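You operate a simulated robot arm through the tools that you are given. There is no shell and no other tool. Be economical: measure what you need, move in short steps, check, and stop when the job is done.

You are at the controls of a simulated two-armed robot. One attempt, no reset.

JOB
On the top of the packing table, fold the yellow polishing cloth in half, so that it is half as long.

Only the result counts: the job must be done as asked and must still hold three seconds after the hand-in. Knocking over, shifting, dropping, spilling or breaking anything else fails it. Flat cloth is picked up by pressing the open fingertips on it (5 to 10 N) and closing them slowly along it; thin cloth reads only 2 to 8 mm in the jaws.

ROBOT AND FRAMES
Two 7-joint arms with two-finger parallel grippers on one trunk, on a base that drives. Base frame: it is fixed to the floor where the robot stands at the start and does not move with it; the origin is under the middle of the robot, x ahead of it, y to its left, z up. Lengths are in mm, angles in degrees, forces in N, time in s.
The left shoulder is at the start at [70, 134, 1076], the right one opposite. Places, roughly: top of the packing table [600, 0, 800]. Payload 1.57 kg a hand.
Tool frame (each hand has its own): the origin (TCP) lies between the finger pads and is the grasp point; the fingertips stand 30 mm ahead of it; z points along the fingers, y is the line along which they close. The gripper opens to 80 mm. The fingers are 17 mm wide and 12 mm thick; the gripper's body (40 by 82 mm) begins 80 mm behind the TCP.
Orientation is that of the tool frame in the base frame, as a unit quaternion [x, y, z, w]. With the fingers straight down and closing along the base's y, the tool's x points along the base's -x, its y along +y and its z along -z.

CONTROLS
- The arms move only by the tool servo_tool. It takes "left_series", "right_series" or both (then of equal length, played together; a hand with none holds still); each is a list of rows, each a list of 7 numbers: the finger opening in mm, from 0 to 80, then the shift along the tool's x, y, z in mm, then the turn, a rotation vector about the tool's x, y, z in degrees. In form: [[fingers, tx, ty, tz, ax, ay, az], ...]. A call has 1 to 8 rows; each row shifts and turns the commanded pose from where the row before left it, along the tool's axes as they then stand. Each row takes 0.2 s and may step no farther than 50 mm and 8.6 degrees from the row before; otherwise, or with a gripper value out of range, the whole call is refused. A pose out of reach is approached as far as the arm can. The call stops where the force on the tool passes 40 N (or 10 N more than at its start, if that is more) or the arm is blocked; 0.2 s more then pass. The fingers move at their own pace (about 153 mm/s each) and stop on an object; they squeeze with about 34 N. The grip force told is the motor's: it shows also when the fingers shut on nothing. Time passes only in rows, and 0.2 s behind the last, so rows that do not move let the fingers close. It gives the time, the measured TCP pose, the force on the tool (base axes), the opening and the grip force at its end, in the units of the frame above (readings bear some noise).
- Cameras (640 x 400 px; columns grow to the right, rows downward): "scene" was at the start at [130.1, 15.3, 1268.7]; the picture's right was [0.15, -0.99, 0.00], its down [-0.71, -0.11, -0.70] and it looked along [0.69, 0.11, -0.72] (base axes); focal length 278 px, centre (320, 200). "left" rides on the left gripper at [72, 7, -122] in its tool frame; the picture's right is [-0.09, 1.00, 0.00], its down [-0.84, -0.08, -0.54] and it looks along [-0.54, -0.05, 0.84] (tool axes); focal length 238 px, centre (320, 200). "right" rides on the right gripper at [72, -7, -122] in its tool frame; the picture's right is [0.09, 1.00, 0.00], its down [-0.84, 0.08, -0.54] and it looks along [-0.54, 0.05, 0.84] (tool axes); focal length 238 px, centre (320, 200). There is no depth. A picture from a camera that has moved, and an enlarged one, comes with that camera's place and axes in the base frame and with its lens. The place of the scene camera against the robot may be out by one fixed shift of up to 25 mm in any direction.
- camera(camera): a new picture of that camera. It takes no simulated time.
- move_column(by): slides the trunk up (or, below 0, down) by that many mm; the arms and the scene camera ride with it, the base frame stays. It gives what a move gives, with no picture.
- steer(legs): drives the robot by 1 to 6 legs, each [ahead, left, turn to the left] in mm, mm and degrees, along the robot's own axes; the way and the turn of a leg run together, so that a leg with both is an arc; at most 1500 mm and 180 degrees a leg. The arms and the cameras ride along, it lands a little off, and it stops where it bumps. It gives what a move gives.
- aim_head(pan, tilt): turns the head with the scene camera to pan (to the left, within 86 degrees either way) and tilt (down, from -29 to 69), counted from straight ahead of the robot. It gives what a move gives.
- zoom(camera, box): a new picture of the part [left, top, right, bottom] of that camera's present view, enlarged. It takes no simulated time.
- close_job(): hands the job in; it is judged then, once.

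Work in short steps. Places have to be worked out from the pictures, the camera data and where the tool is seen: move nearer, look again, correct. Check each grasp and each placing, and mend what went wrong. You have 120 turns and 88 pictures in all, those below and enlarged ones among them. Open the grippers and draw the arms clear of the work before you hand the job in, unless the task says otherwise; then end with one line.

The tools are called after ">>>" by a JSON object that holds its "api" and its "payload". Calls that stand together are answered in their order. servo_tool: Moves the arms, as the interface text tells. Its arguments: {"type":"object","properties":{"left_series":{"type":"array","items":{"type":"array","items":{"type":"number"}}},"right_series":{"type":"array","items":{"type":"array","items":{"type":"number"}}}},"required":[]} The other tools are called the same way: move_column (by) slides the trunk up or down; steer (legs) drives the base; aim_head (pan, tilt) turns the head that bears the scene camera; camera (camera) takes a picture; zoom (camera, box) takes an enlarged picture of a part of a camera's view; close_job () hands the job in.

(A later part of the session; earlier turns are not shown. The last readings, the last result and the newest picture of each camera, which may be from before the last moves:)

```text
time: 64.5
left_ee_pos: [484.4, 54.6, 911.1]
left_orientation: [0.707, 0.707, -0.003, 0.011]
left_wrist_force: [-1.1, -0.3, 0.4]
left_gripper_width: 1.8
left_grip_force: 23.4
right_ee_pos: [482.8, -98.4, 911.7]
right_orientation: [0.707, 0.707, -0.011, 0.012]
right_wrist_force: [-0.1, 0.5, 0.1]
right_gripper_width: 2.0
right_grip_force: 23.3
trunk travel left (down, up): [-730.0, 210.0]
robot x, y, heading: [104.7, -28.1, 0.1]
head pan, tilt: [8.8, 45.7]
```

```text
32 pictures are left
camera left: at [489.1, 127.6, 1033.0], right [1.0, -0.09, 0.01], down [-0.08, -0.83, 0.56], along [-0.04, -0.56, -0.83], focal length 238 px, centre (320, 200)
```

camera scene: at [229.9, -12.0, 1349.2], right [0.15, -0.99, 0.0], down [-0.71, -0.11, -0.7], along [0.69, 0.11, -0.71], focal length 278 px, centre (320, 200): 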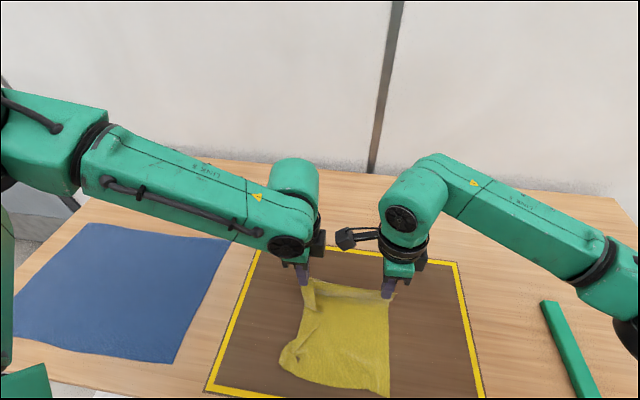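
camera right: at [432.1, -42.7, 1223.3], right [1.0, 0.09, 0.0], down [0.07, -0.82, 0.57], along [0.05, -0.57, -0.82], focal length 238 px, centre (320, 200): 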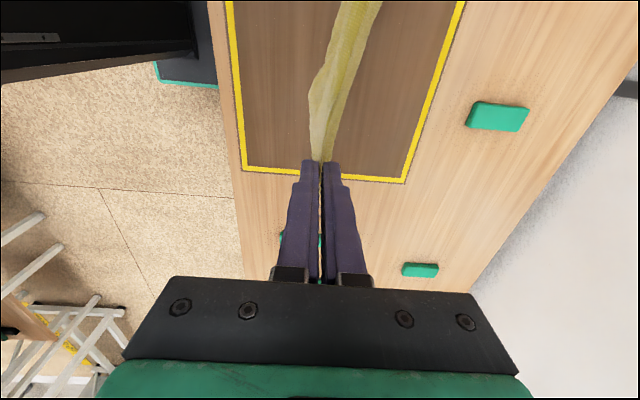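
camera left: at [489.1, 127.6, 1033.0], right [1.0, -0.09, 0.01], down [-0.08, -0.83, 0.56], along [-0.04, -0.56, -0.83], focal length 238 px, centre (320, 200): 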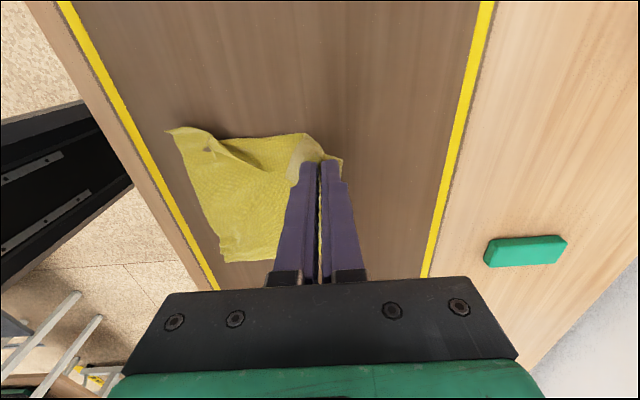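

The cloth lies nicely: near corners about (340, 68) and (332, −116), with a small wrinkle near-left. I lower further and draw the hands forward with the arms to pull it smooth.

>>> {"api": "move_column", "payload": {"by": -40}}

>>> {"api": "servo_tool", "payload": {"left_series": [[0, 0, 15, 0, 0, 0, 0], [0, 1, 15, 0, 0, 0, 0], [0, 1, 15, 0, 0, 0, 0], [0, 1, 15, 0, 0, 0, 0], [0, 1, 15, 0, 0, 0, 0], [0, 0, 0, 0, 0, 0, 0]], "right_series": [[0, 0, 15, 0, 0, 0, 0], [0, 0, 15, 0, 0, 0, 0], [0, 0, 15, 0, 0, 0, 0], [0, 0, 15, 0, 0, 0, 0], [0, 0, 15, 0, 0, 0, 0], [0, 0, 0, 0, 0, 0, 0]]}}

>>> {"api": "camera", "payload": {"camera": "scene"}}

>>> {"api": "camera", "payload": {"camera": "left"}}

```text
time: 65.3
left_ee_pos: [486.7, 54.9, 870.6]
left_orientation: [0.707, 0.707, -0.006, 0.009]
left_wrist_force: [0.2, 0.1, -0.9]
left_gripper_width: 1.7
left_grip_force: 23.7
right_ee_pos: [486.5, -98.0, 868.7]
right_orientation: [0.706, 0.708, -0.011, 0.011]
right_wrist_force: [-0.4, 1.2, 0.4]
right_gripper_width: 1.7
right_grip_force: 23.6
trunk travel left (down, up): [-690.0, 250.0]
robot x, y, heading: [104.2, -26.0, -0.1]
head pan, tilt: [8.8, 45.7]
```

```text
time: 66.7
left_ee_pos: [556.0, 65.3, 873.9]
left_orientation: [0.708, 0.707, -0.004, 0.01]
left_wrist_force: [0.9, -6.9, 0.2]
left_gripper_width: 1.8
left_grip_force: 23.6
left hand out of reach, approached as far as the arm can: row 5
right_ee_pos: [560.7, -98.7, 868.5]
right_orientation: [0.707, 0.708, -0.011, 0.011]
right_wrist_force: [0.5, 5.7, 0.2]
right_gripper_width: 1.8
right_grip_force: 24.1
trunk travel left (down, up): [-690.0, 250.0]
robot x, y, heading: [101.7, -28.3, -0.1]
head pan, tilt: [8.8, 45.7]
```

```text
31 pictures are left
camera scene: at [233.9, -12.2, 1308.7], right [0.15, -0.99, 0.0], down [-0.71, -0.11, -0.7], along [0.69, 0.11, -0.72], focal length 278 px, centre (320, 200)
```

scene: 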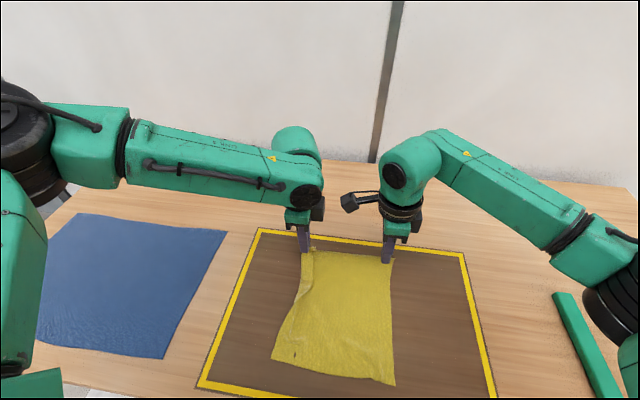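

```text
30 pictures are left
camera left: at [561.7, 138.7, 995.1], right [1.0, -0.09, 0.01], down [-0.08, -0.83, 0.56], along [-0.04, -0.56, -0.83], focal length 238 px, centre (320, 200)
```

left: 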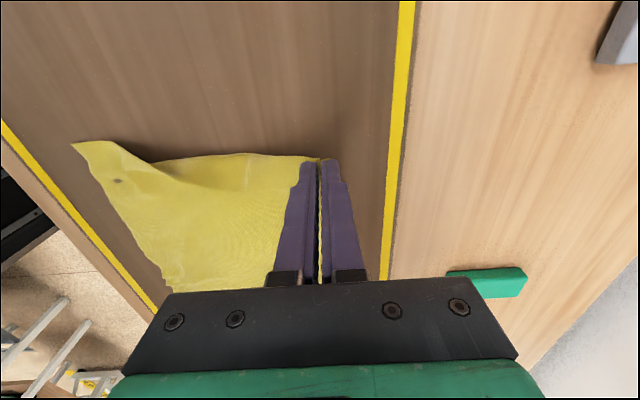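

The cloth is flat and straight, with its near edge at x≈350 and the crease due at x≈477. Now the fold back towards the robot: first lift up and in.

>>> {"api": "servo_tool", "payload": {"left_series": [[0, -1, -4, -20, 0, 0, 0], [0, -1, -7, -17, 0, 0, 0], [0, -1, -18, -12, 0, 0, 0], [0, 0, 0, 0, 0, 0, 0]], "right_series": [[0, 1, -6, -22, 0, 0, 0], [0, 1, -9, -18, 0, 0, 0], [0, 1, -20, -12, 0, 0, 0], [0, 0, 0, 0, 0, 0, 0]]}}

>>> {"api": "camera", "payload": {"camera": "scene"}}

```text
time: 67.7
left_ee_pos: [526.8, 63.5, 923.0]
left_orientation: [0.706, 0.708, -0.004, 0.01]
left_wrist_force: [0.6, -0.8, 0.1]
left_gripper_width: 1.9
left_grip_force: 23.4
right_ee_pos: [526.9, -93.3, 920.6]
right_orientation: [0.708, 0.706, -0.011, 0.011]
right_wrist_force: [-0.6, 0.1, -0.7]
right_gripper_width: 1.4
right_grip_force: 23.8
trunk travel left (down, up): [-690.0, 250.0]
robot x, y, heading: [103.2, -26.3, -0.2]
head pan, tilt: [8.8, 45.7]
```

```text
29 pictures are left
camera scene: at [234.9, -11.9, 1308.6], right [0.15, -0.99, 0.0], down [-0.71, -0.11, -0.7], along [0.69, 0.11, -0.72], focal length 278 px, centre (320, 200)
```

scene: 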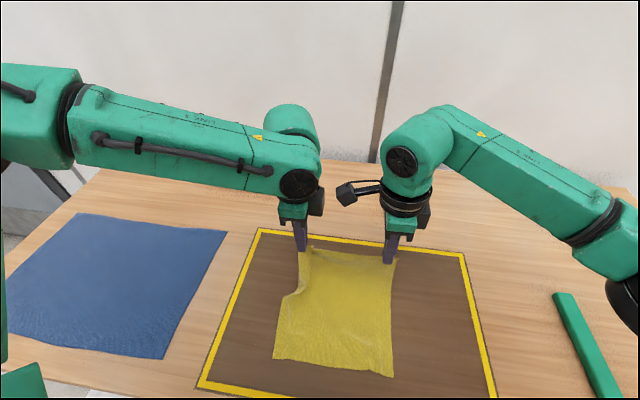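

Good. Now I carry the raised edge over the crease by backing the base 75 mm.

>>> {"api": "steer", "payload": {"legs": [[-75, 0, 0]]}}

>>> {"api": "camera", "payload": {"camera": "scene"}}

>>> {"api": "camera", "payload": {"camera": "left"}}

```text
time: 68.8
left_ee_pos: [453.6, 63.8, 922.1]
left_orientation: [0.707, 0.707, -0.004, 0.01]
left_wrist_force: [0.1, 0.1, 0.4]
left_gripper_width: 1.8
left_grip_force: 23.9
right_ee_pos: [452.3, -92.9, 919.8]
right_orientation: [0.706, 0.708, -0.01, 0.011]
right_wrist_force: [0.1, 0.6, -0.3]
right_gripper_width: 2.0
right_grip_force: 23.2
trunk travel left (down, up): [-690.0, 250.0]
robot x, y, heading: [29.7, -30.6, 0.1]
head pan, tilt: [8.8, 45.7]
```

```text
28 pictures are left
camera scene: at [161.4, -11.9, 1308.5], right [0.15, -0.99, 0.0], down [-0.71, -0.11, -0.7], along [0.69, 0.11, -0.72], focal length 278 px, centre (320, 200)
```

scene: 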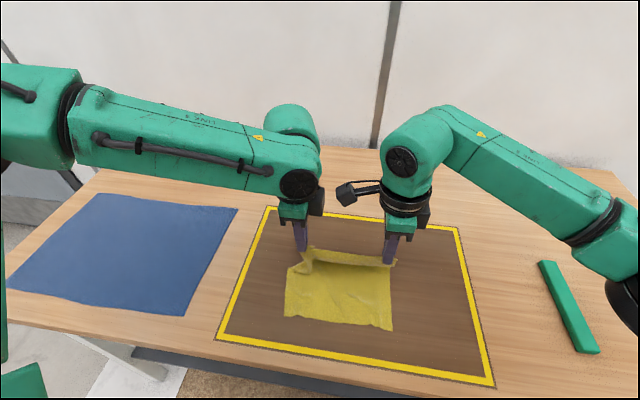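

```text
27 pictures are left
camera left: at [458.5, 136.3, 1043.7], right [1.0, -0.09, 0.01], down [-0.08, -0.83, 0.56], along [-0.04, -0.56, -0.83], focal length 238 px, centre (320, 200)
```

left: 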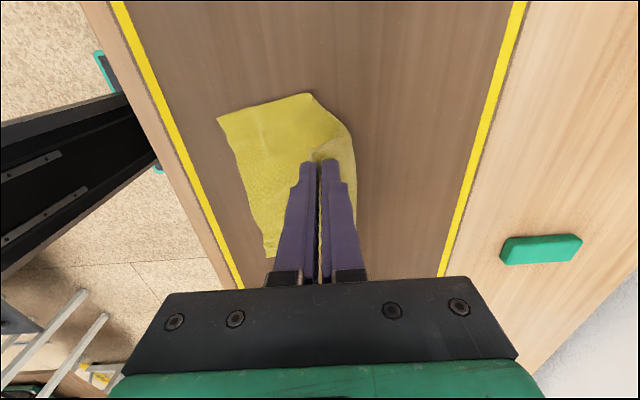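

The fold is forming well: near edge at x≈355 to 363, crease at about 483. I'll bring the held edge down onto the near edge, along the arc, stopping just above.

>>> {"api": "servo_tool", "payload": {"left_series": [[0, 0, -25, 10, 0, 0, 0], [0, 0, -20, 18, 0, 0, 0], [0, 0, -15, 20, 0, 0, 0], [0, 0, -11, 20, 0, 0, 0], [0, 0, 0, 0, 0, 0, 0]], "right_series": [[0, 0, -25, 10, 0, 0, 0], [0, 0, -20, 18, 0, 0, 0], [0, 0, -14, 20, 0, 0, 0], [0, 0, -9, 19, 0, 0, 0], [0, 0, 0, 0, 0, 0, 0]]}}

>>> {"api": "camera", "payload": {"camera": "scene"}}

>>> {"api": "camera", "payload": {"camera": "left"}}

```text
time: 70.0
left_ee_pos: [384.2, 64.2, 853.8]
left_orientation: [0.706, 0.708, -0.004, 0.009]
left_wrist_force: [-0.1, -0.9, -1.0]
left_gripper_width: 1.8
left_grip_force: 23.3
right_ee_pos: [384.4, -93.2, 854.2]
right_orientation: [0.706, 0.708, -0.011, 0.011]
right_wrist_force: [0.0, -0.2, -0.5]
right_gripper_width: 1.5
right_grip_force: 24.2
trunk travel left (down, up): [-690.0, 250.0]
robot x, y, heading: [31.8, -26.8, 0.2]
head pan, tilt: [8.8, 45.7]
```

```text
26 pictures are left
camera scene: at [159.8, -11.8, 1308.8], right [0.15, -0.99, 0.0], down [-0.71, -0.11, -0.7], along [0.69, 0.11, -0.72], focal length 278 px, centre (320, 200)
```

scene: 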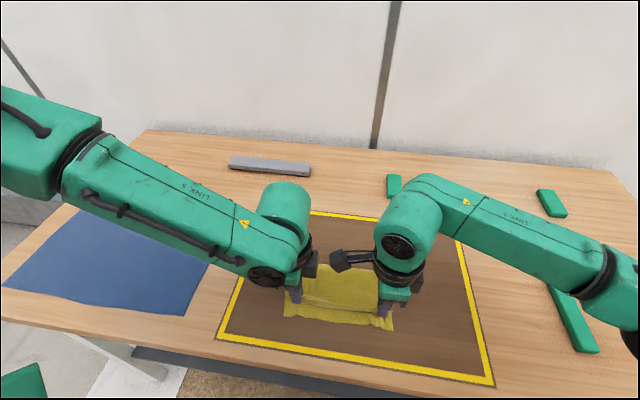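

```text
25 pictures are left
camera left: at [389.5, 135.9, 974.9], right [1.0, -0.09, 0.01], down [-0.08, -0.83, 0.56], along [-0.04, -0.56, -0.83], focal length 238 px, centre (320, 200)
```

left: 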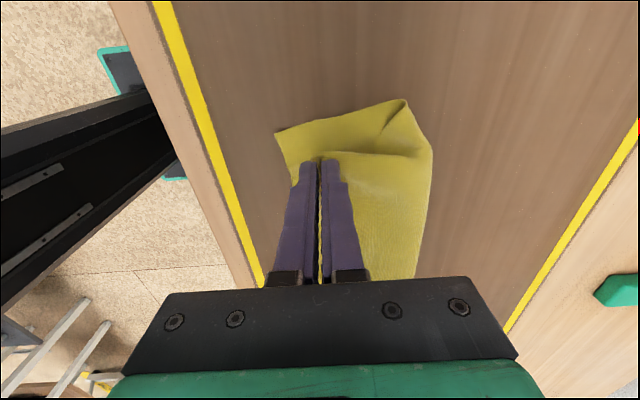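

The edge is just above the near edge. I lower the last 17 mm and move slightly towards the edge.

>>> {"api": "servo_tool", "payload": {"left_series": [[0, 1, -3, 9, 0, 0, 0], [0, 1, -2, 8, 0, 0, 0], [0, 0, 0, 0, 0, 0, 0]], "right_series": [[0, -1, -2, 9, 0, 0, 0], [0, -1, 0, 8, 0, 0, 0], [0, 0, 0, 0, 0, 0, 0]]}}

>>> {"api": "zoom", "payload": {"camera": "scene", "box": [250, 230, 430, 350]}}

>>> {"api": "camera", "payload": {"camera": "right"}}

```text
time: 70.8
left_ee_pos: [378.4, 65.5, 836.7]
left_orientation: [0.706, 0.708, -0.005, 0.01]
left_wrist_force: [1.3, -3.5, 4.8]
left_gripper_width: 2.1
left_grip_force: 23.9
right_ee_pos: [381.9, -97.9, 839.6]
right_orientation: [0.706, 0.708, -0.011, 0.012]
right_wrist_force: [-0.1, 3.5, 0.4]
right_gripper_width: 1.6
right_grip_force: 23.9
trunk travel left (down, up): [-690.0, 250.0]
robot x, y, heading: [29.1, -30.8, -0.1]
head pan, tilt: [8.8, 45.7]
```

```text
3.33 times, centred on (340, 290) of scene
camera zoom: at [159.6, -11.8, 1308.9], right [0.15, -0.99, 0.0], down [-0.71, -0.11, -0.7], along [0.69, 0.11, -0.72], focal length 926 px, centre (253, -100)
```

zoom: 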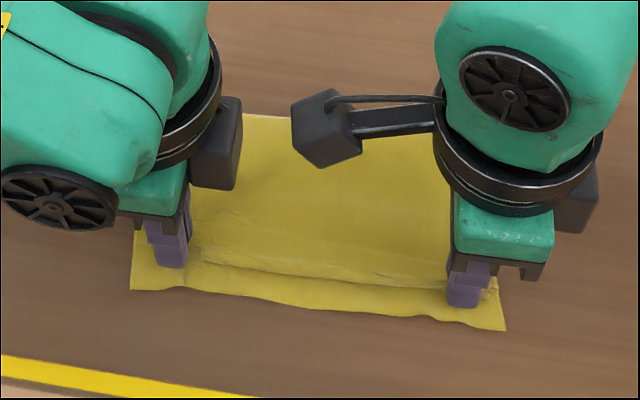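

```text
23 pictures are left
camera right: at [373.6, -20.9, 956.6], right [1.0, 0.09, 0.0], down [0.08, -0.82, 0.57], along [0.05, -0.57, -0.82], focal length 238 px, centre (320, 200)
```

right: 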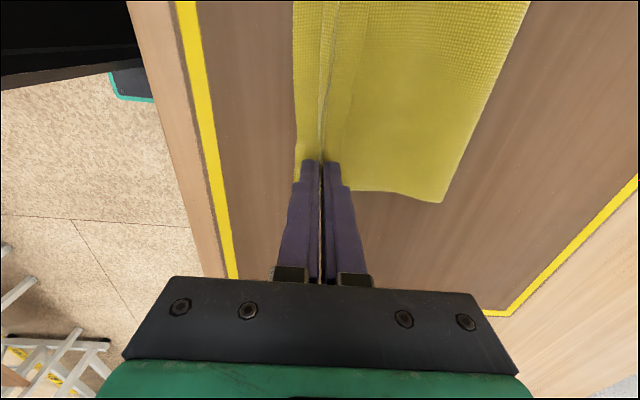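

The edge lies close to the near edge, with its last ~15 mm standing as a hem in the fingers. I open slightly, lift 3 mm, and sweep towards −x so the rear finger turns that hem outward.

>>> {"api": "servo_tool", "payload": {"left_series": [[6, 0, 0, 0, 0, 0, 0], [14, 0, 0, -4, 0, 0, 0], [14, 0, -8, 0, 0, 0, 0], [14, 0, -10, 0, 0, 0, 0], [14, 0, -10, 0, 0, 0, 0], [14, 0, -8, 0, 0, 0, 0], [14, 0, 0, 0, 0, 0, 0]], "right_series": [[6, 0, 0, 0, 0, 0, 0], [14, 0, 0, -2, 0, 0, 0], [14, 0, -8, 0, 0, 0, 0], [14, 0, -10, 0, 0, 0, 0], [14, 0, -10, 0, 0, 0, 0], [14, 0, -8, 0, 0, 0, 0], [14, 0, 0, 0, 0, 0, 0]]}}

>>> {"api": "camera", "payload": {"camera": "left"}}

>>> {"api": "zoom", "payload": {"camera": "scene", "box": [250, 230, 430, 350]}}

```text
time: 72.4
left_ee_pos: [349.0, 64.2, 841.9]
left_orientation: [0.707, 0.707, -0.005, 0.009]
left_wrist_force: [-0.2, 0.1, -0.5]
left_gripper_width: 14.3
left_grip_force: 0.1
left hand out of reach, approached as far as the arm can: row 6
right_ee_pos: [348.0, -96.2, 839.0]
right_orientation: [0.707, 0.707, -0.012, 0.011]
right_wrist_force: [0.7, 0.3, -0.9]
right_gripper_width: 14.0
right_grip_force: 0.1
trunk travel left (down, up): [-690.0, 250.0]
robot x, y, heading: [27.5, -27.7, -0.1]
head pan, tilt: [8.8, 45.7]
```

```text
22 pictures are left
camera left: at [353.8, 136.8, 962.6], right [1.0, -0.09, 0.01], down [-0.08, -0.83, 0.56], along [-0.04, -0.56, -0.83], focal length 238 px, centre (320, 200)
```

left: 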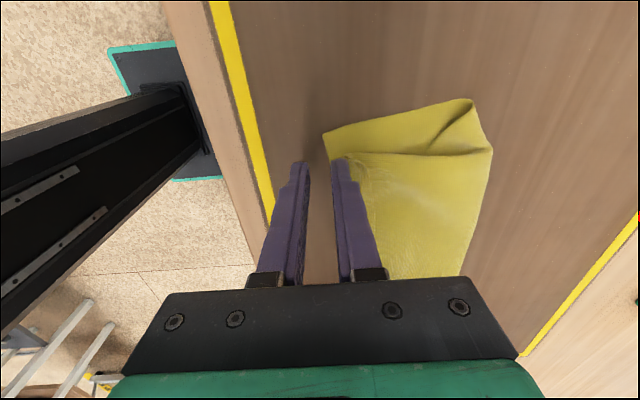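

```text
3.33 times, centred on (340, 290) of scene
camera zoom: at [160.1, -11.8, 1308.7], right [0.15, -0.99, 0.0], down [-0.71, -0.11, -0.7], along [0.69, 0.11, -0.72], focal length 926 px, centre (253, -100)
```

zoom: 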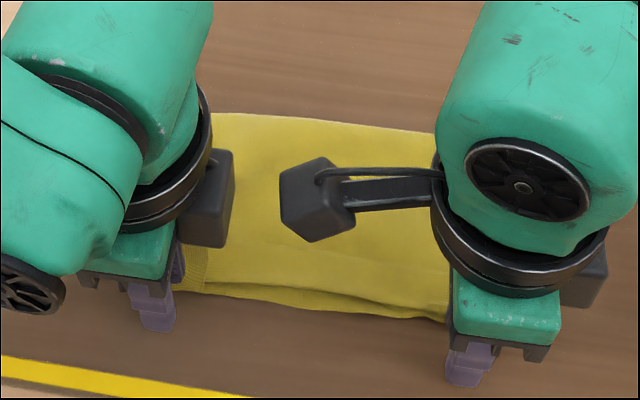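

That looks good, with the upper edge brushed out to the near edge. I raise everything with the trunk and inspect.

>>> {"api": "move_column", "payload": {"by": 150}}

>>> {"api": "steer", "payload": {"legs": [[-120, 0, 0]]}}

>>> {"api": "camera", "payload": {"camera": "scene"}}

```text
time: 74.1
left_ee_pos: [349.0, 63.3, 991.5]
left_orientation: [0.706, 0.708, -0.005, 0.01]
left_wrist_force: [0.0, -0.1, -0.1]
left_gripper_width: 14.1
left_grip_force: 0.1
right_ee_pos: [347.9, -96.8, 990.3]
right_orientation: [0.707, 0.707, -0.012, 0.011]
right_wrist_force: [-0.5, 1.1, -0.8]
right_gripper_width: 14.1
right_grip_force: 0.2
trunk travel left (down, up): [-840.0, 100.0]
robot x, y, heading: [28.5, -29.9, 0.4]
head pan, tilt: [8.8, 45.7]
```

```text
time: 75.3
left_ee_pos: [233.6, 64.9, 990.8]
left_orientation: [0.705, 0.709, -0.005, 0.009]
left_wrist_force: [-0.4, -0.2, 0.7]
left_gripper_width: 14.2
left_grip_force: 0.0
right_ee_pos: [232.6, -95.8, 987.4]
right_orientation: [0.705, 0.709, -0.013, 0.011]
right_wrist_force: [0.2, -0.4, -0.3]
right_gripper_width: 13.9
right_grip_force: 0.1
trunk travel left (down, up): [-840.0, 100.0]
robot x, y, heading: [-85.3, -29.2, 0.4]
head pan, tilt: [8.8, 45.7]
```

```text
20 pictures are left
camera scene: at [45.6, -11.6, 1458.4], right [0.16, -0.99, 0.0], down [-0.71, -0.11, -0.7], along [0.69, 0.11, -0.72], focal length 278 px, centre (320, 200)
```

scene: 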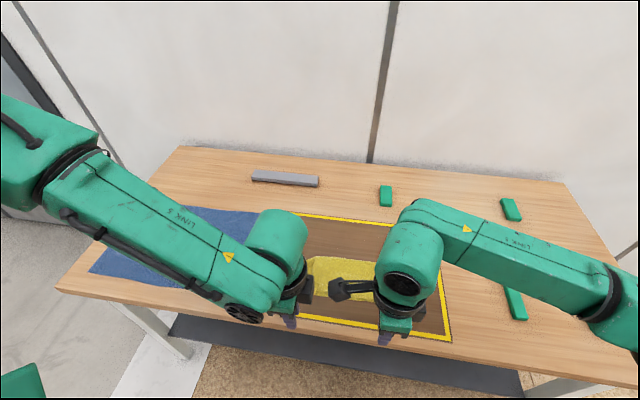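

The arms block the view, so I spread them sideways and zoom in.

>>> {"api": "servo_tool", "payload": {"left_series": [[14, 30, 10, 0, 0, 0, 0], [14, 30, 10, 0, 0, 0, 0], [14, 30, 10, 0, 0, 0, 0], [14, 30, 10, 0, 0, 0, 0]], "right_series": [[14, -30, 10, 0, 0, 0, 0], [14, -30, 10, 0, 0, 0, 0], [14, -30, 10, 0, 0, 0, 0], [14, -30, 10, 0, 0, 0, 0]]}}

>>> {"api": "zoom", "payload": {"camera": "scene", "box": [260, 220, 450, 340]}}

>>> {"api": "camera", "payload": {"camera": "left"}}

```text
time: 76.3
left_ee_pos: [270.8, 183.2, 989.0]
left_orientation: [0.705, 0.709, -0.004, 0.01]
left_wrist_force: [0.3, 0.2, -1.0]
left_gripper_width: 14.0
left_grip_force: 0.0
right_ee_pos: [270.1, -215.1, 992.2]
right_orientation: [0.705, 0.709, -0.011, 0.011]
right_wrist_force: [0.3, -0.1, -0.7]
right_gripper_width: 13.8
right_grip_force: 0.1
trunk travel left (down, up): [-840.0, 100.0]
robot x, y, heading: [-91.5, -28.5, 0.0]
head pan, tilt: [8.8, 45.7]
```

```text
3.33 times, centred on (355, 280) of scene
camera zoom: at [42.9, -11.3, 1458.7], right [0.16, -0.99, 0.0], down [-0.71, -0.11, -0.7], along [0.69, 0.11, -0.72], focal length 926 px, centre (203, -67)
```

zoom: 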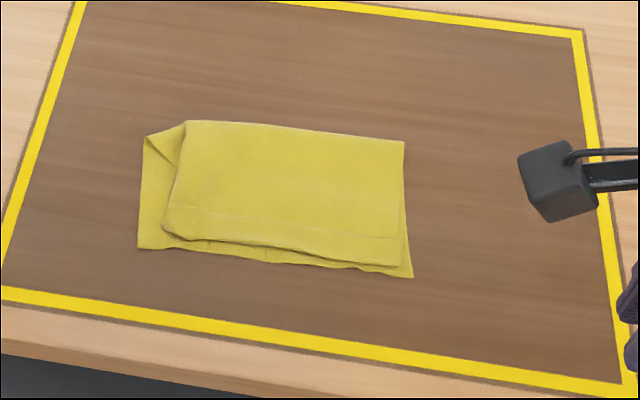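

```text
18 pictures are left
camera left: at [274.7, 256.2, 1110.7], right [1.0, -0.09, 0.01], down [-0.08, -0.83, 0.56], along [-0.04, -0.56, -0.83], focal length 238 px, centre (320, 200)
```

left: 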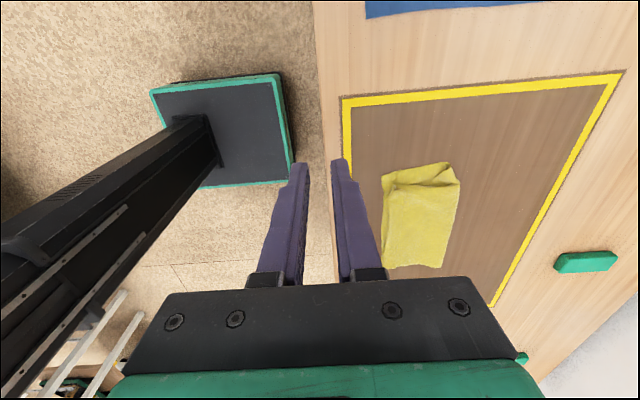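

The fold looks good; I zoom at the left end, where the upper layer seems tucked by about 20 mm.

>>> {"api": "zoom", "payload": {"camera": "left", "box": [360, 140, 490, 280]}}

>>> {"api": "zoom", "payload": {"camera": "scene", "box": [290, 245, 390, 310]}}

```text
2.86 times, centred on (425, 210) of left
camera zoom: at [274.7, 256.2, 1110.7], right [1.0, -0.09, 0.01], down [-0.08, -0.83, 0.56], along [-0.04, -0.56, -0.83], focal length 681 px, centre (20, 171)
```

zoom: 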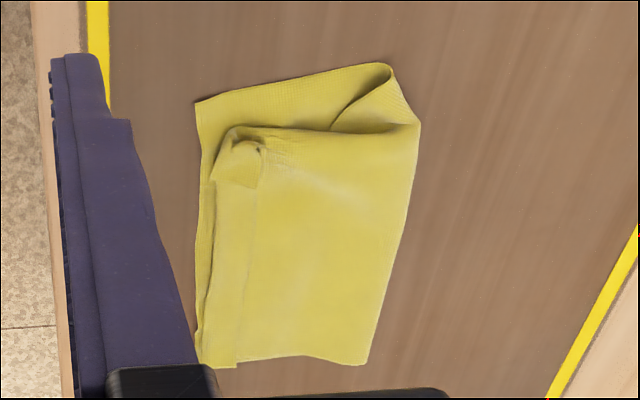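

```text
6.15 times, centred on (340, 278) of scene
camera zoom: at [42.9, -11.3, 1458.7], right [0.16, -0.99, 0.0], down [-0.71, -0.11, -0.7], along [0.69, 0.11, -0.72], focal length 1709 px, centre (197, -277)
```

zoom: 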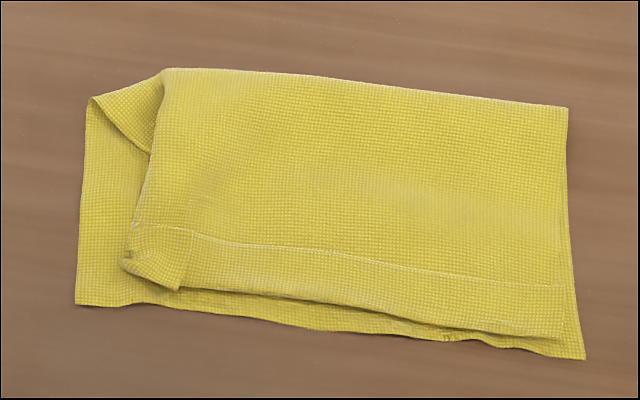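

Now it's clear: the top layer's last ~20 mm is turned back as a hem, and its left strip is tucked under, with the true corner a small patch on top near (379, 43). I'll fix both by pinching only that top patch and the hem, using y-closing fingers: drive back in and yaw both hands to 0.

>>> {"api": "steer", "payload": {"legs": [[92, 0, 0]]}}

>>> {"api": "servo_tool", "payload": {"left_series": [[14, 0, 0, 0, 0, 0, -8.5], [14, 0, 0, 0, 0, 0, -8.5], [14, 0, 0, 0, 0, 0, -8.5], [14, 0, 0, 0, 0, 0, -8.5], [14, 0, 0, 0, 0, 0, -8.5], [14, 0, 0, 0, 0, 0, -8.5], [14, 0, 0, 0, 0, 0, -8.5], [14, 0, 0, 0, 0, 0, -8.5]], "right_series": [[14, 0, 0, 0, 0, 0, -8.5], [14, 0, 0, 0, 0, 0, -8.5], [14, 0, 0, 0, 0, 0, -8.5], [14, 0, 0, 0, 0, 0, -8.5], [14, 0, 0, 0, 0, 0, -8.5], [14, 0, 0, 0, 0, 0, -8.5], [14, 0, 0, 0, 0, 0, -8.5], [14, 0, 0, 0, 0, 0, -8.5]]}}

>>> {"api": "servo_tool", "payload": {"left_series": [[10, 0, 0, 0, 0, 0, -8.5], [10, 0, 0, 0, 0, 0, -8.5], [10, 0, 0, 0, 0, 0, -5], [10, 0, 0, 0, 0, 0, 0]], "right_series": [[14, 0, 0, 0, 0, 0, -8.5], [14, 0, 0, 0, 0, 0, -8.5], [14, 0, 0, 0, 0, 0, -5], [14, 0, 0, 0, 0, 0, 0]]}}

```text
time: 77.5
left_ee_pos: [356.6, 182.9, 990.2]
left_orientation: [0.705, 0.709, -0.003, 0.011]
left_wrist_force: [-0.2, -0.7, 0.1]
left_gripper_width: 14.2
left_grip_force: 0.1
right_ee_pos: [358.3, -214.0, 993.8]
right_orientation: [0.705, 0.709, -0.01, 0.013]
right_wrist_force: [-1.2, 0.3, -0.5]
right_gripper_width: 14.3
right_grip_force: 0.1
trunk travel left (down, up): [-840.0, 100.0]
robot x, y, heading: [1.6, -27.4, 0.5]
head pan, tilt: [8.8, 45.7]
```

```text
time: 79.2
left_ee_pos: [358.8, 183.3, 991.3]
left_orientation: [0.186, 0.982, -0.008, 0.005]
left_wrist_force: [-0.5, -1.3, 0.0]
left_gripper_width: 14.1
left_grip_force: 0.1
right_ee_pos: [361.9, -214.6, 991.6]
right_orientation: [0.187, 0.982, -0.016, 0.003]
right_wrist_force: [0.2, 0.9, 0.1]
right_gripper_width: 13.8
right_grip_force: 0.1
trunk travel left (down, up): [-840.0, 100.0]
robot x, y, heading: [4.5, -26.9, 0.5]
head pan, tilt: [8.8, 45.7]
```

```text
time: 80.2
left_ee_pos: [360.5, 184.8, 990.7]
left_orientation: [-0.003, 1.0, -0.01, 0.003]
left_wrist_force: [-0.3, -0.7, 1.3]
left_gripper_width: 9.9
left_grip_force: 0.0
right_ee_pos: [360.6, -213.8, 991.0]
right_orientation: [-0.004, 1.0, -0.015, 0.0]
right_wrist_force: [0.2, 0.0, -0.7]
right_gripper_width: 14.1
right_grip_force: 0.0
trunk travel left (down, up): [-840.0, 100.0]
robot x, y, heading: [2.8, -27.6, 0.4]
head pan, tilt: [8.8, 45.7]
```

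Yaw is 0 on both. I lower the trunk and bring the hands over the patch and the hem's right end.

>>> {"api": "move_column", "payload": {"by": -110}}

>>> {"api": "servo_tool", "payload": {"left_series": [[9, -5, -35, 0, 0, 0, 0], [9, -5, -35, 0, 0, 0, 0], [9, -5, -36, 0, 0, 0, 0], [9, -5, -36, 0, 0, 0, 0], [9, 0, 0, 0, 0, 0, 0]], "right_series": [[14, -5, 28, 0, 0, 0, 0], [14, -5, 28, 0, 0, 0, 0], [14, -5, 28, 0, 0, 0, 0], [14, -5, 29, 0, 0, 0, 0], [14, 0, 0, 0, 0, 0, 0]]}}

>>> {"api": "camera", "payload": {"camera": "left"}}

>>> {"api": "camera", "payload": {"camera": "right"}}

```text
time: 81.7
left_ee_pos: [358.1, 182.7, 880.2]
left_orientation: [-0.004, 1.0, -0.01, 0.003]
left_wrist_force: [0.2, -0.3, -0.3]
left_gripper_width: 10.0
left_grip_force: 0.1
right_ee_pos: [360.3, -214.6, 881.7]
right_orientation: [-0.003, 1.0, -0.015, 0.0]
right_wrist_force: [0.3, -0.2, 0.6]
right_gripper_width: 14.1
right_grip_force: 0.1
trunk travel left (down, up): [-730.0, 210.0]
robot x, y, heading: [3.5, -28.7, 0.3]
head pan, tilt: [8.8, 45.7]
```

```text
time: 82.9
left_ee_pos: [379.9, 40.5, 884.0]
left_orientation: [-0.003, 1.0, -0.011, 0.004]
left_wrist_force: [0.2, 0.2, -0.6]
left_gripper_width: 9.1
left_grip_force: 0.0
right_ee_pos: [377.7, -100.9, 877.5]
right_orientation: [-0.002, 1.0, -0.016, 0.001]
right_wrist_force: [-0.8, 1.4, 0.3]
right_gripper_width: 14.1
right_grip_force: 0.0
trunk travel left (down, up): [-730.0, 210.0]
robot x, y, heading: [2.8, -27.2, 0.3]
head pan, tilt: [8.8, 45.7]
```

```text
15 pictures are left
camera left: at [306.8, 47.4, 1005.8], right [0.09, 1.0, -0.02], down [0.83, -0.06, 0.55], along [0.55, -0.06, -0.83], focal length 238 px, centre (320, 200)
```

left: 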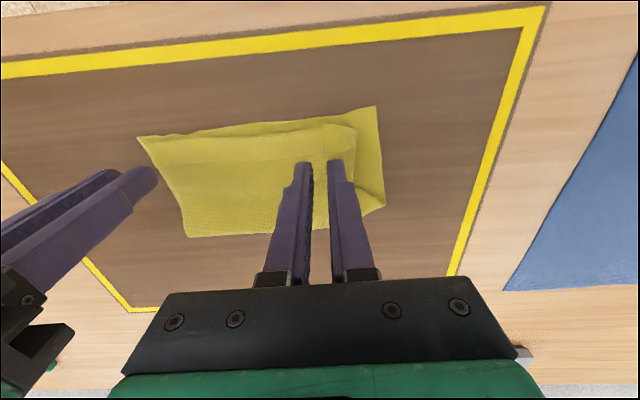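

```text
14 pictures are left
camera right: at [305.3, -104.0, 998.4], right [-0.1, 0.99, -0.03], down [0.84, 0.1, 0.54], along [0.54, 0.03, -0.84], focal length 238 px, centre (320, 200)
```

right: 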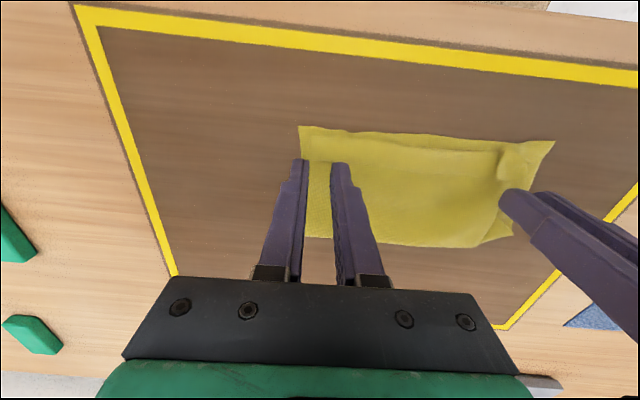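

Zooming on both to locate the patch and hem accurately.

>>> {"api": "zoom", "payload": {"camera": "left", "box": [270, 90, 410, 220]}}

>>> {"api": "zoom", "payload": {"camera": "right", "box": [280, 110, 440, 210]}}

```text
3.08 times, centred on (340, 155) of left
camera zoom: at [306.8, 47.4, 1005.8], right [0.09, 1.0, -0.02], down [0.83, -0.06, 0.55], along [0.55, -0.06, -0.83], focal length 733 px, centre (258, 338)
```

zoom: 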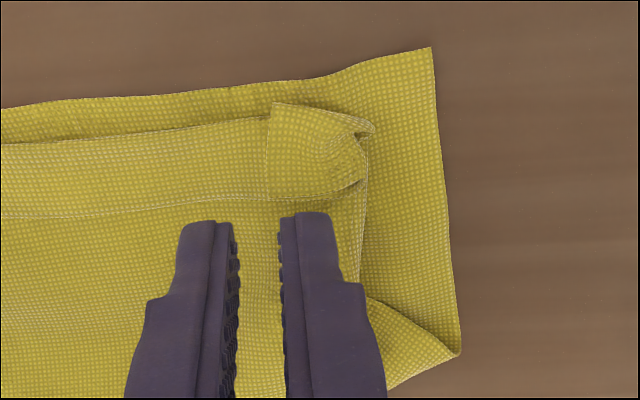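

```text
4.00 times, centred on (360, 160) of right
camera zoom: at [305.3, -104.0, 998.4], right [-0.1, 0.99, -0.03], down [0.84, 0.1, 0.54], along [0.54, 0.03, -0.84], focal length 953 px, centre (160, 360)
```

zoom: 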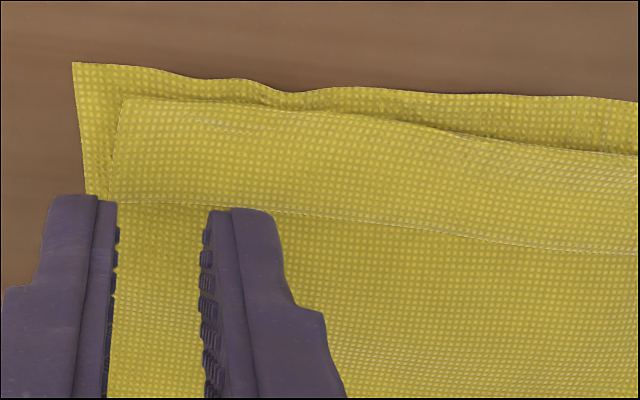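

The hem (x 365 to 390) and the corner patch (y 41 to 64) are clear. The pads grip only the top sheet, so I'll unroll by friction: closed fingertips press lightly near the hem's free edge and drag it outwards. First I position just above.

>>> {"api": "servo_tool", "payload": {"left_series": [[0, -3, 9.5, 15, 0, 0, 0], [0, 0, 0, 15, 0, 0, 0], [0, 0, 0, 10, 0, 0, 0], [0, 0, 0, 0, 0, 0, 0]], "right_series": [[0, -4, 16, 13, 0, 0, 0], [0, 0, 0, 12, 0, 0, 0], [0, 0, 0, 9, 0, 0, 0], [0, 0, 0, 0, 0, 0, 0]]}}

```text
time: 83.9
left_ee_pos: [379.3, 61.7, 851.1]
left_orientation: [-0.003, 1.0, -0.011, 0.003]
left_wrist_force: [-0.7, -1.0, -0.7]
left_gripper_width: 0.2
left_grip_force: 21.8
left hand out of reach, approached as far as the arm can: row 2, 3
right_ee_pos: [383.1, -86.1, 844.8]
right_orientation: [-0.003, 1.0, -0.016, 0.001]
right_wrist_force: [-0.5, 0.2, 0.3]
right_gripper_width: 0.0
right_grip_force: 21.5
trunk travel left (down, up): [-730.0, 210.0]
robot x, y, heading: [1.7, -27.9, 0.5]
head pan, tilt: [8.8, 45.7]
```

The raised trunk limits the left arm; I lift the hands 40 mm and lower the trunk by 40 to regain reach.

>>> {"api": "servo_tool", "payload": {"left_series": [[0, 0, 0, -20, 0, 0, 0], [0, 0, 0, -20, 0, 0, 0], [0, 0, 0, -20, 0, 0, 0], [0, 0, -10, -15, 0, 0, 0], [0, 0, 0, 0, 0, 0, 0]], "right_series": [[0, 0, 0, -20, 0, 0, 0], [0, 0, 0, -20, 0, 0, 0], [0, 0, 0, -20, 0, 0, 0], [0, 0, 0, -20, 0, 0, 0], [0, 0, 0, 0, 0, 0, 0]]}}

>>> {"api": "move_column", "payload": {"by": -75}}

```text
time: 85.1
left_ee_pos: [377.2, 54.2, 926.9]
left_orientation: [-0.003, 1.0, -0.01, 0.003]
left_wrist_force: [-0.2, 0.3, -0.4]
left_gripper_width: 0.0
left_grip_force: 21.4
right_ee_pos: [383.4, -80.8, 924.0]
right_orientation: [-0.002, 1.0, -0.016, 0.0]
right_wrist_force: [-0.3, -0.5, 0.4]
right_gripper_width: 0.0
right_grip_force: 21.0
trunk travel left (down, up): [-730.0, 210.0]
robot x, y, heading: [1.2, -25.6, 0.3]
head pan, tilt: [8.8, 45.7]
```

```text
time: 86.2
left_ee_pos: [377.0, 53.5, 851.0]
left_orientation: [-0.003, 1.0, -0.009, 0.004]
left_wrist_force: [0.4, 0.1, -0.2]
left_gripper_width: 0.0
left_grip_force: 20.5
right_ee_pos: [383.6, -83.1, 850.6]
right_orientation: [-0.002, 1.0, -0.015, 0.001]
right_wrist_force: [-0.1, 0.5, -0.3]
right_gripper_width: 0.1
right_grip_force: 21.2
trunk travel left (down, up): [-655.0, 285.0]
robot x, y, heading: [3.7, -27.5, 0.3]
head pan, tilt: [8.8, 45.7]
```

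Now position over the patch corner and hem, and descend near contact.

>>> {"api": "servo_tool", "payload": {"left_series": [[0, -5, -4, 5, 0, 0, 0], [0, 0, 0, 5, 0, 0, 0], [0, 0, 0, 2, 0, 0, 0], [0, 0, 0, 0, 0, 0, 0]], "right_series": [[0, 0, 0, 5, 0, 0, 0], [0, 0, 0, 5, 0, 0, 0], [0, 0, 0, 2, 0, 0, 0], [0, 0, 0, 0, 0, 0, 0]]}}

```text
time: 87.2
left_ee_pos: [382.4, 49.4, 839.6]
left_orientation: [-0.004, 1.0, -0.01, 0.004]
left_wrist_force: [1.1, -0.3, 0.2]
left_gripper_width: 0.1
left_grip_force: 21.3
right_ee_pos: [384.2, -83.0, 837.9]
right_orientation: [-0.002, 1.0, -0.016, 0.0]
right_wrist_force: [-0.6, 0.0, 0.2]
right_gripper_width: 0.0
right_grip_force: 21.2
trunk travel left (down, up): [-655.0, 285.0]
robot x, y, heading: [1.2, -27.8, 0.3]
head pan, tilt: [8.8, 45.7]
```

>>> {"api": "servo_tool", "payload": {"left_series": [[0, 0, 0, 2, 0, 0, 0], [0, 0, 0, 1.5, 0, 0, 0], [0, 0, 0, 0, 0, 0, 0]], "right_series": [[0, 0, 0, 1.5, 0, 0, 0], [0, 0, 0, 1.5, 0, 0, 0], [0, 0, 0, 0, 0, 0, 0]]}}

```text
time: 88.0
left_ee_pos: [383.1, 49.4, 835.1]
left_orientation: [-0.004, 1.0, -0.009, 0.003]
left_wrist_force: [0.5, 0.3, 0.0]
left_gripper_width: 0.0
left_grip_force: 21.0
right_ee_pos: [384.1, -82.6, 835.9]
right_orientation: [-0.002, 1.0, -0.016, 0.0]
right_wrist_force: [0.8, 1.3, 0.4]
right_gripper_width: 0.0
right_grip_force: 21.7
trunk travel left (down, up): [-655.0, 285.0]
robot x, y, heading: [3.7, -28.6, 0.3]
head pan, tilt: [8.8, 45.7]
```

No force yet; a little further.

>>> {"api": "servo_tool", "payload": {"left_series": [[0, 0, 0, 1.3, 0, 0, 0], [0, 0, 0, 0, 0, 0, 0]], "right_series": [[0, 0, 0, 1.3, 0, 0, 0], [0, 0, 0, 0, 0, 0, 0]]}}

```text
time: 88.6
left_ee_pos: [381.8, 48.9, 833.8]
left_orientation: [-0.003, 1.0, -0.009, 0.003]
left_wrist_force: [0.3, 0.0, 0.0]
left_gripper_width: 0.0
left_grip_force: 21.6
right_ee_pos: [385.3, -82.6, 833.8]
right_orientation: [-0.003, 1.0, -0.015, 0.0]
right_wrist_force: [0.1, -0.6, -1.1]
right_gripper_width: 0.0
right_grip_force: 21.0
trunk travel left (down, up): [-655.0, 285.0]
robot x, y, heading: [4.1, -27.7, 0.3]
head pan, tilt: [8.8, 45.7]
```

>>> {"api": "servo_tool", "payload": {"left_series": [[0, 0, 0, 1, 0, 0, 0], [0, 0, 0, 0, 0, 0, 0]], "right_series": [[0, 0, 0, 1, 0, 0, 0], [0, 0, 0, 0, 0, 0, 0]]}}

```text
time: 89.2
left_ee_pos: [382.2, 49.0, 835.1]
left_orientation: [-0.004, 1.0, -0.01, 0.003]
left_wrist_force: [-0.1, 0.1, -0.2]
left_gripper_width: 0.0
left_grip_force: 21.5
right_ee_pos: [383.1, -82.5, 832.3]
right_orientation: [-0.002, 1.0, -0.015, 0.0]
right_wrist_force: [-0.1, 0.2, 1.2]
right_gripper_width: 0.0
right_grip_force: 21.0
trunk travel left (down, up): [-655.0, 285.0]
robot x, y, heading: [6.2, -23.5, 0.1]
head pan, tilt: [8.8, 45.7]
```

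Right begins to touch; I press slightly more with both.

>>> {"api": "servo_tool", "payload": {"left_series": [[0, 0, 0, 1, 0, 0, 0], [0, 0, 0, 0, 0, 0, 0]], "right_series": [[0, 0, 0, 0.5, 0, 0, 0], [0, 0, 0, 0, 0, 0, 0]]}}

```text
time: 89.8
left_ee_pos: [382.6, 49.1, 833.0]
left_orientation: [-0.004, 1.0, -0.009, 0.004]
left_wrist_force: [-0.8, -0.6, 1.5]
left_gripper_width: 0.0
left_grip_force: 20.9
right_ee_pos: [383.5, -83.4, 832.1]
right_orientation: [-0.002, 1.0, -0.016, 0.001]
right_wrist_force: [1.4, -0.5, 3.8]
right_gripper_width: 0.3
right_grip_force: 21.5
trunk travel left (down, up): [-655.0, 285.0]
robot x, y, heading: [5.3, -28.7, 0.3]
head pan, tilt: [8.8, 45.7]
```

Light contact on both. I drag the first half: the patch diagonally (−x, +y) and the hem in −x.

>>> {"api": "servo_tool", "payload": {"left_series": [[0, 5, 3.5, 0.7, 0, 0, 0], [0, 5, 3.5, 0, 0, 0, 0], [0, 5, 3.5, 0, 0, 0, 0], [0, 5, 3.5, 0, 0, 0, 0], [0, 0, 0, 0, 0, 0, 0]], "right_series": [[0, 5, 0, 0, 0, 0, 0], [0, 5, 0, 0, 0, 0, 0], [0, 5, 0, 0, 0, 0, 0], [0, 5, 0, 0, 0, 0, 0], [0, 0, 0, 0, 0, 0, 0]]}}

>>> {"api": "camera", "payload": {"camera": "left"}}

```text
time: 91.0
left_ee_pos: [360.2, 61.0, 833.1]
left_orientation: [-0.002, 1.0, -0.009, 0.004]
left_wrist_force: [1.6, -3.4, 5.4]
left_gripper_width: 0.0
left_grip_force: 21.3
right_ee_pos: [363.4, -82.2, 831.7]
right_orientation: [-0.003, 1.0, -0.015, 0.002]
right_wrist_force: [3.6, 4.1, 14.7]
right_gripper_width: 0.0
right_grip_force: 21.5
trunk travel left (down, up): [-655.0, 285.0]
robot x, y, heading: [2.3, -27.9, 0.4]
head pan, tilt: [8.8, 45.7]
```

```text
11 pictures are left
camera left: at [286.3, 68.2, 954.5], right [0.09, 1.0, -0.02], down [0.83, -0.06, 0.55], along [0.55, -0.06, -0.83], focal length 238 px, centre (320, 200)
```

left: 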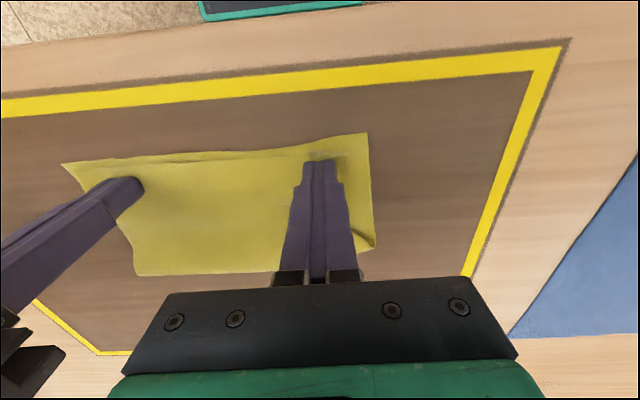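

It's unrolling, and the lower layers stay put. I continue, easing the right slightly.

>>> {"api": "servo_tool", "payload": {"left_series": [[0, 5, 4.5, 0, 0, 0, 0], [0, 5, 4.5, 0, 0, 0, 0], [0, 4, 4.5, 0, 0, 0, 0], [0, 2, 3.5, 0, 0, 0, 0], [0, 0, 0, 0, 0, 0, 0]], "right_series": [[0, 5, 0, -0.8, 0, 0, 0], [0, 5, 0, 0, 0, 0, 0], [0, 5, 0, 0, 0, 0, 0], [0, 3, 0, 0, 0, 0, 0], [0, 0, 0, 0, 0, 0, 0]]}}

>>> {"api": "zoom", "payload": {"camera": "left", "box": [80, 100, 420, 290]}}

```text
time: 92.2
left_ee_pos: [345.2, 77.2, 832.3]
left_orientation: [-0.003, 1.0, -0.009, 0.006]
left_wrist_force: [1.5, -10.1, 17.5]
left_gripper_width: 0.1
left_grip_force: 21.3
right_ee_pos: [343.7, -83.0, 832.5]
right_orientation: [-0.003, 1.0, -0.015, 0.002]
right_wrist_force: [1.1, 5.8, 9.6]
right_gripper_width: 0.0
right_grip_force: 20.7
trunk travel left (down, up): [-655.0, 285.0]
robot x, y, heading: [1.9, -27.7, 0.3]
head pan, tilt: [8.8, 45.7]
```

```text
1.88 times, centred on (250, 195) of left
camera zoom: at [270.6, 85.2, 954.0], right [0.09, 1.0, -0.02], down [0.83, -0.06, 0.55], along [0.55, -0.06, -0.83], focal length 449 px, centre (452, 209)
```

zoom: 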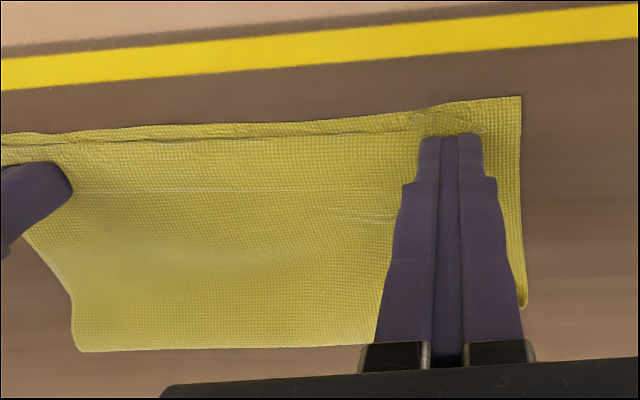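

The near corner seems to have moved too, so some of that was the cloth sliding. I lift both hands and look.

>>> {"api": "servo_tool", "payload": {"left_series": [[0, 0, 0, -20, 0, 0, 0], [0, 0, 0, -30, 0, 0, 0], [0, 0, 0, -30, 0, 0, 0], [0, 0, 40, 0, 0, 0, 0], [0, 0, 40, 0, 0, 0, 0], [0, 0, 0, 0, 0, 0, 0]], "right_series": [[0, 0, 0, -20, 0, 0, 0], [0, 0, 0, -30, 0, 0, 0], [0, 0, 0, -30, 0, 0, 0], [0, 0, -40, 0, 0, 0, 0], [0, 0, -40, 0, 0, 0, 0], [0, 0, 0, 0, 0, 0, 0]]}}

>>> {"api": "zoom", "payload": {"camera": "scene", "box": [260, 220, 450, 340]}}

```text
time: 93.6
left_ee_pos: [344.1, 163.3, 909.2]
left_orientation: [-0.003, 1.0, -0.009, 0.003]
left_wrist_force: [0.0, -0.9, 0.3]
left_gripper_width: 0.0
left_grip_force: 20.8
right_ee_pos: [348.6, -160.0, 912.6]
right_orientation: [-0.003, 1.0, -0.016, 0.0]
right_wrist_force: [-0.1, 0.6, -0.7]
right_gripper_width: 0.0
right_grip_force: 21.4
trunk travel left (down, up): [-655.0, 285.0]
robot x, y, heading: [1.9, -29.1, 0.5]
head pan, tilt: [8.8, 45.7]
```

```text
3.33 times, centred on (355, 280) of scene
camera zoom: at [133.7, -10.9, 1273.6], right [0.16, -0.99, 0.0], down [-0.71, -0.11, -0.7], along [0.69, 0.11, -0.72], focal length 926 px, centre (203, -67)
```

zoom: 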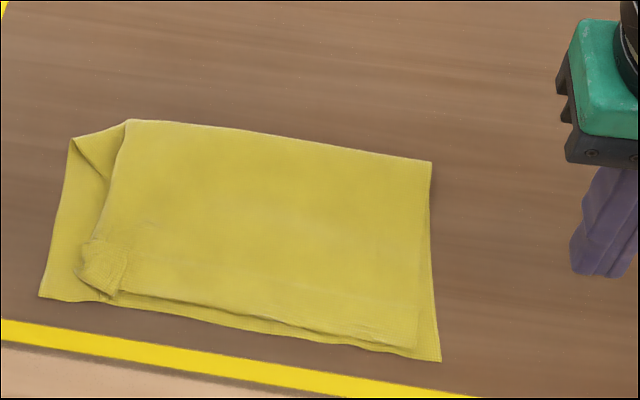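

The whole cloth just slid (by about −27, +19) with its shape unchanged: still folded, with the hem on top and the left corner tucked. I'll correct the left corner by pinching the patch itself and pulling it out; first the left hand moves above it.

>>> {"api": "servo_tool", "payload": {"left_series": [[9, 0, -30, 8, 0, 0, 0], [9, 0, -30, 8, 0, 0, 0], [9, -4, -32, 8, 0, 0, 0], [9, 0, 0, 0, 0, 0, 0]]}}

>>> {"api": "zoom", "payload": {"camera": "left", "box": [250, 70, 430, 220]}}

```text
time: 94.6
left_ee_pos: [351.4, 70.0, 888.8]
left_orientation: [-0.003, 1.0, -0.011, 0.004]
left_wrist_force: [0.3, 0.4, 0.1]
left_gripper_width: 8.9
left_grip_force: 0.0
right_ee_pos: [347.7, -159.7, 913.2]
right_orientation: [-0.002, 1.0, -0.017, 0.001]
right_wrist_force: [0.2, -0.1, 0.1]
right_gripper_width: 0.0
right_grip_force: 21.2
trunk travel left (down, up): [-655.0, 285.0]
robot x, y, heading: [3.3, -26.4, 0.2]
head pan, tilt: [8.8, 45.7]
```

```text
2.67 times, centred on (340, 145) of left
camera zoom: at [278.2, 77.2, 1010.3], right [0.09, 1.0, -0.02], down [0.83, -0.06, 0.55], along [0.55, -0.06, -0.84], focal length 636 px, centre (267, 347)
```

zoom: 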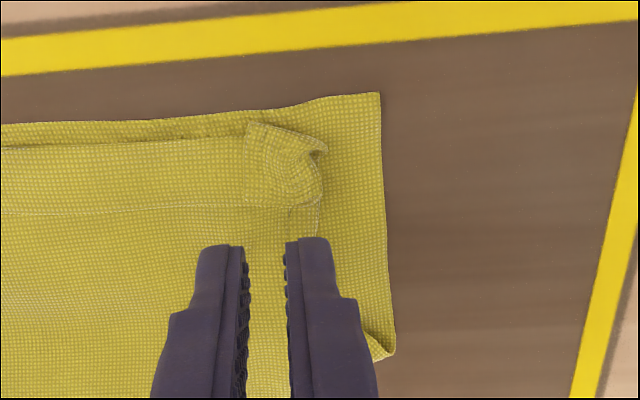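

The patch spans x 328 to 355 and y 60 to 87, with the true corner at (354, 60); its mate is at (324, 105). I descend for the pinch at (345, 71).

>>> {"api": "servo_tool", "payload": {"left_series": [[9, 6, 1, 20, 0, 0, 0], [9, 0, 0, 20, 0, 0, 0], [9, 0, 0, 10, 0, 0, 0], [9, 0, 0, 4, 0, 0, 0], [9, 0, 0, 0, 0, 0, 0]]}}

```text
time: 95.8
left_ee_pos: [344.6, 70.8, 834.0]
left_orientation: [-0.004, 1.0, -0.009, 0.004]
left_wrist_force: [-0.5, 0.3, 0.5]
left_gripper_width: 8.9
left_grip_force: 0.1
right_ee_pos: [347.6, -159.6, 912.8]
right_orientation: [-0.002, 1.0, -0.015, 0.0]
right_wrist_force: [-0.1, -0.5, -0.9]
right_gripper_width: 0.2
right_grip_force: 21.0
trunk travel left (down, up): [-655.0, 285.0]
robot x, y, heading: [3.2, -23.4, 0.3]
head pan, tilt: [8.8, 45.7]
```

>>> {"api": "servo_tool", "payload": {"left_series": [[9, 0, 0, 1.5, 0, 0, 0], [9, 0, 0, 0, 0, 0, 0]]}}

```text
time: 96.4
left_ee_pos: [343.0, 70.2, 833.0]
left_orientation: [-0.004, 1.0, -0.01, 0.005]
left_wrist_force: [0.8, 2.7, 8.4]
left_gripper_width: 9.3
left_grip_force: 0.1
right_ee_pos: [348.3, -160.1, 912.3]
right_orientation: [-0.002, 1.0, -0.016, 0.001]
right_wrist_force: [0.1, -0.6, -0.1]
right_gripper_width: 0.3
right_grip_force: 21.5
trunk travel left (down, up): [-655.0, 285.0]
robot x, y, heading: [-0.0, -26.4, 0.2]
head pan, tilt: [8.8, 45.7]
```

8 N: close slowly.

>>> {"api": "servo_tool", "payload": {"left_series": [[7.5, 0, 0, 0, 0, 0, 0], [6, 0, 0, 0, 0, 0, 0], [4.5, 0, 0, 0, 0, 0, 0], [3, 0, 0, 0, 0, 0, 0], [1, 0, 0, 0, 0, 0, 0], [0, 0, 0, 0, 0, 0, 0], [0, 0, 0, 0, 0, 0, 0]]}}

```text
time: 98.0
left_ee_pos: [342.3, 71.8, 833.1]
left_orientation: [-0.003, 1.0, -0.009, 0.005]
left_wrist_force: [1.3, 2.3, 11.2]
left_gripper_width: 0.2
left_grip_force: 20.3
right_ee_pos: [348.0, -160.7, 912.7]
right_orientation: [-0.002, 1.0, -0.016, 0.001]
right_wrist_force: [0.2, 0.5, -0.1]
right_gripper_width: 0.1
right_grip_force: 20.6
trunk travel left (down, up): [-655.0, 285.0]
robot x, y, heading: [3.5, -26.9, 0.4]
head pan, tilt: [8.8, 45.7]
```

It missed (0.2 mm). I retry with a wider opening, 20 mm, centred at y≈67.

>>> {"api": "servo_tool", "payload": {"left_series": [[0, 0, 0, -5, 0, 0, 0], [20, -2, -5, 0, 0, 0, 0], [20, 0, 0, 0, 0, 0, 0], [20, 0, 0, 4, 0, 0, 0], [20, 0, 0, 1, 0, 0, 0], [20, 0, 0, 0, 0, 0, 0]]}}

```text
time: 99.4
left_ee_pos: [345.0, 62.7, 832.4]
left_orientation: [-0.003, 1.0, -0.009, 0.005]
left_wrist_force: [1.8, -2.4, 12.4]
left_gripper_width: 18.0
left_grip_force: 0.1
right_ee_pos: [347.0, -161.8, 911.9]
right_orientation: [-0.002, 1.0, -0.016, 0.001]
right_wrist_force: [0.5, 0.8, 0.1]
right_gripper_width: 0.0
right_grip_force: 22.0
trunk travel left (down, up): [-655.0, 285.0]
robot x, y, heading: [3.2, -27.0, 0.1]
head pan, tilt: [8.8, 45.7]
```

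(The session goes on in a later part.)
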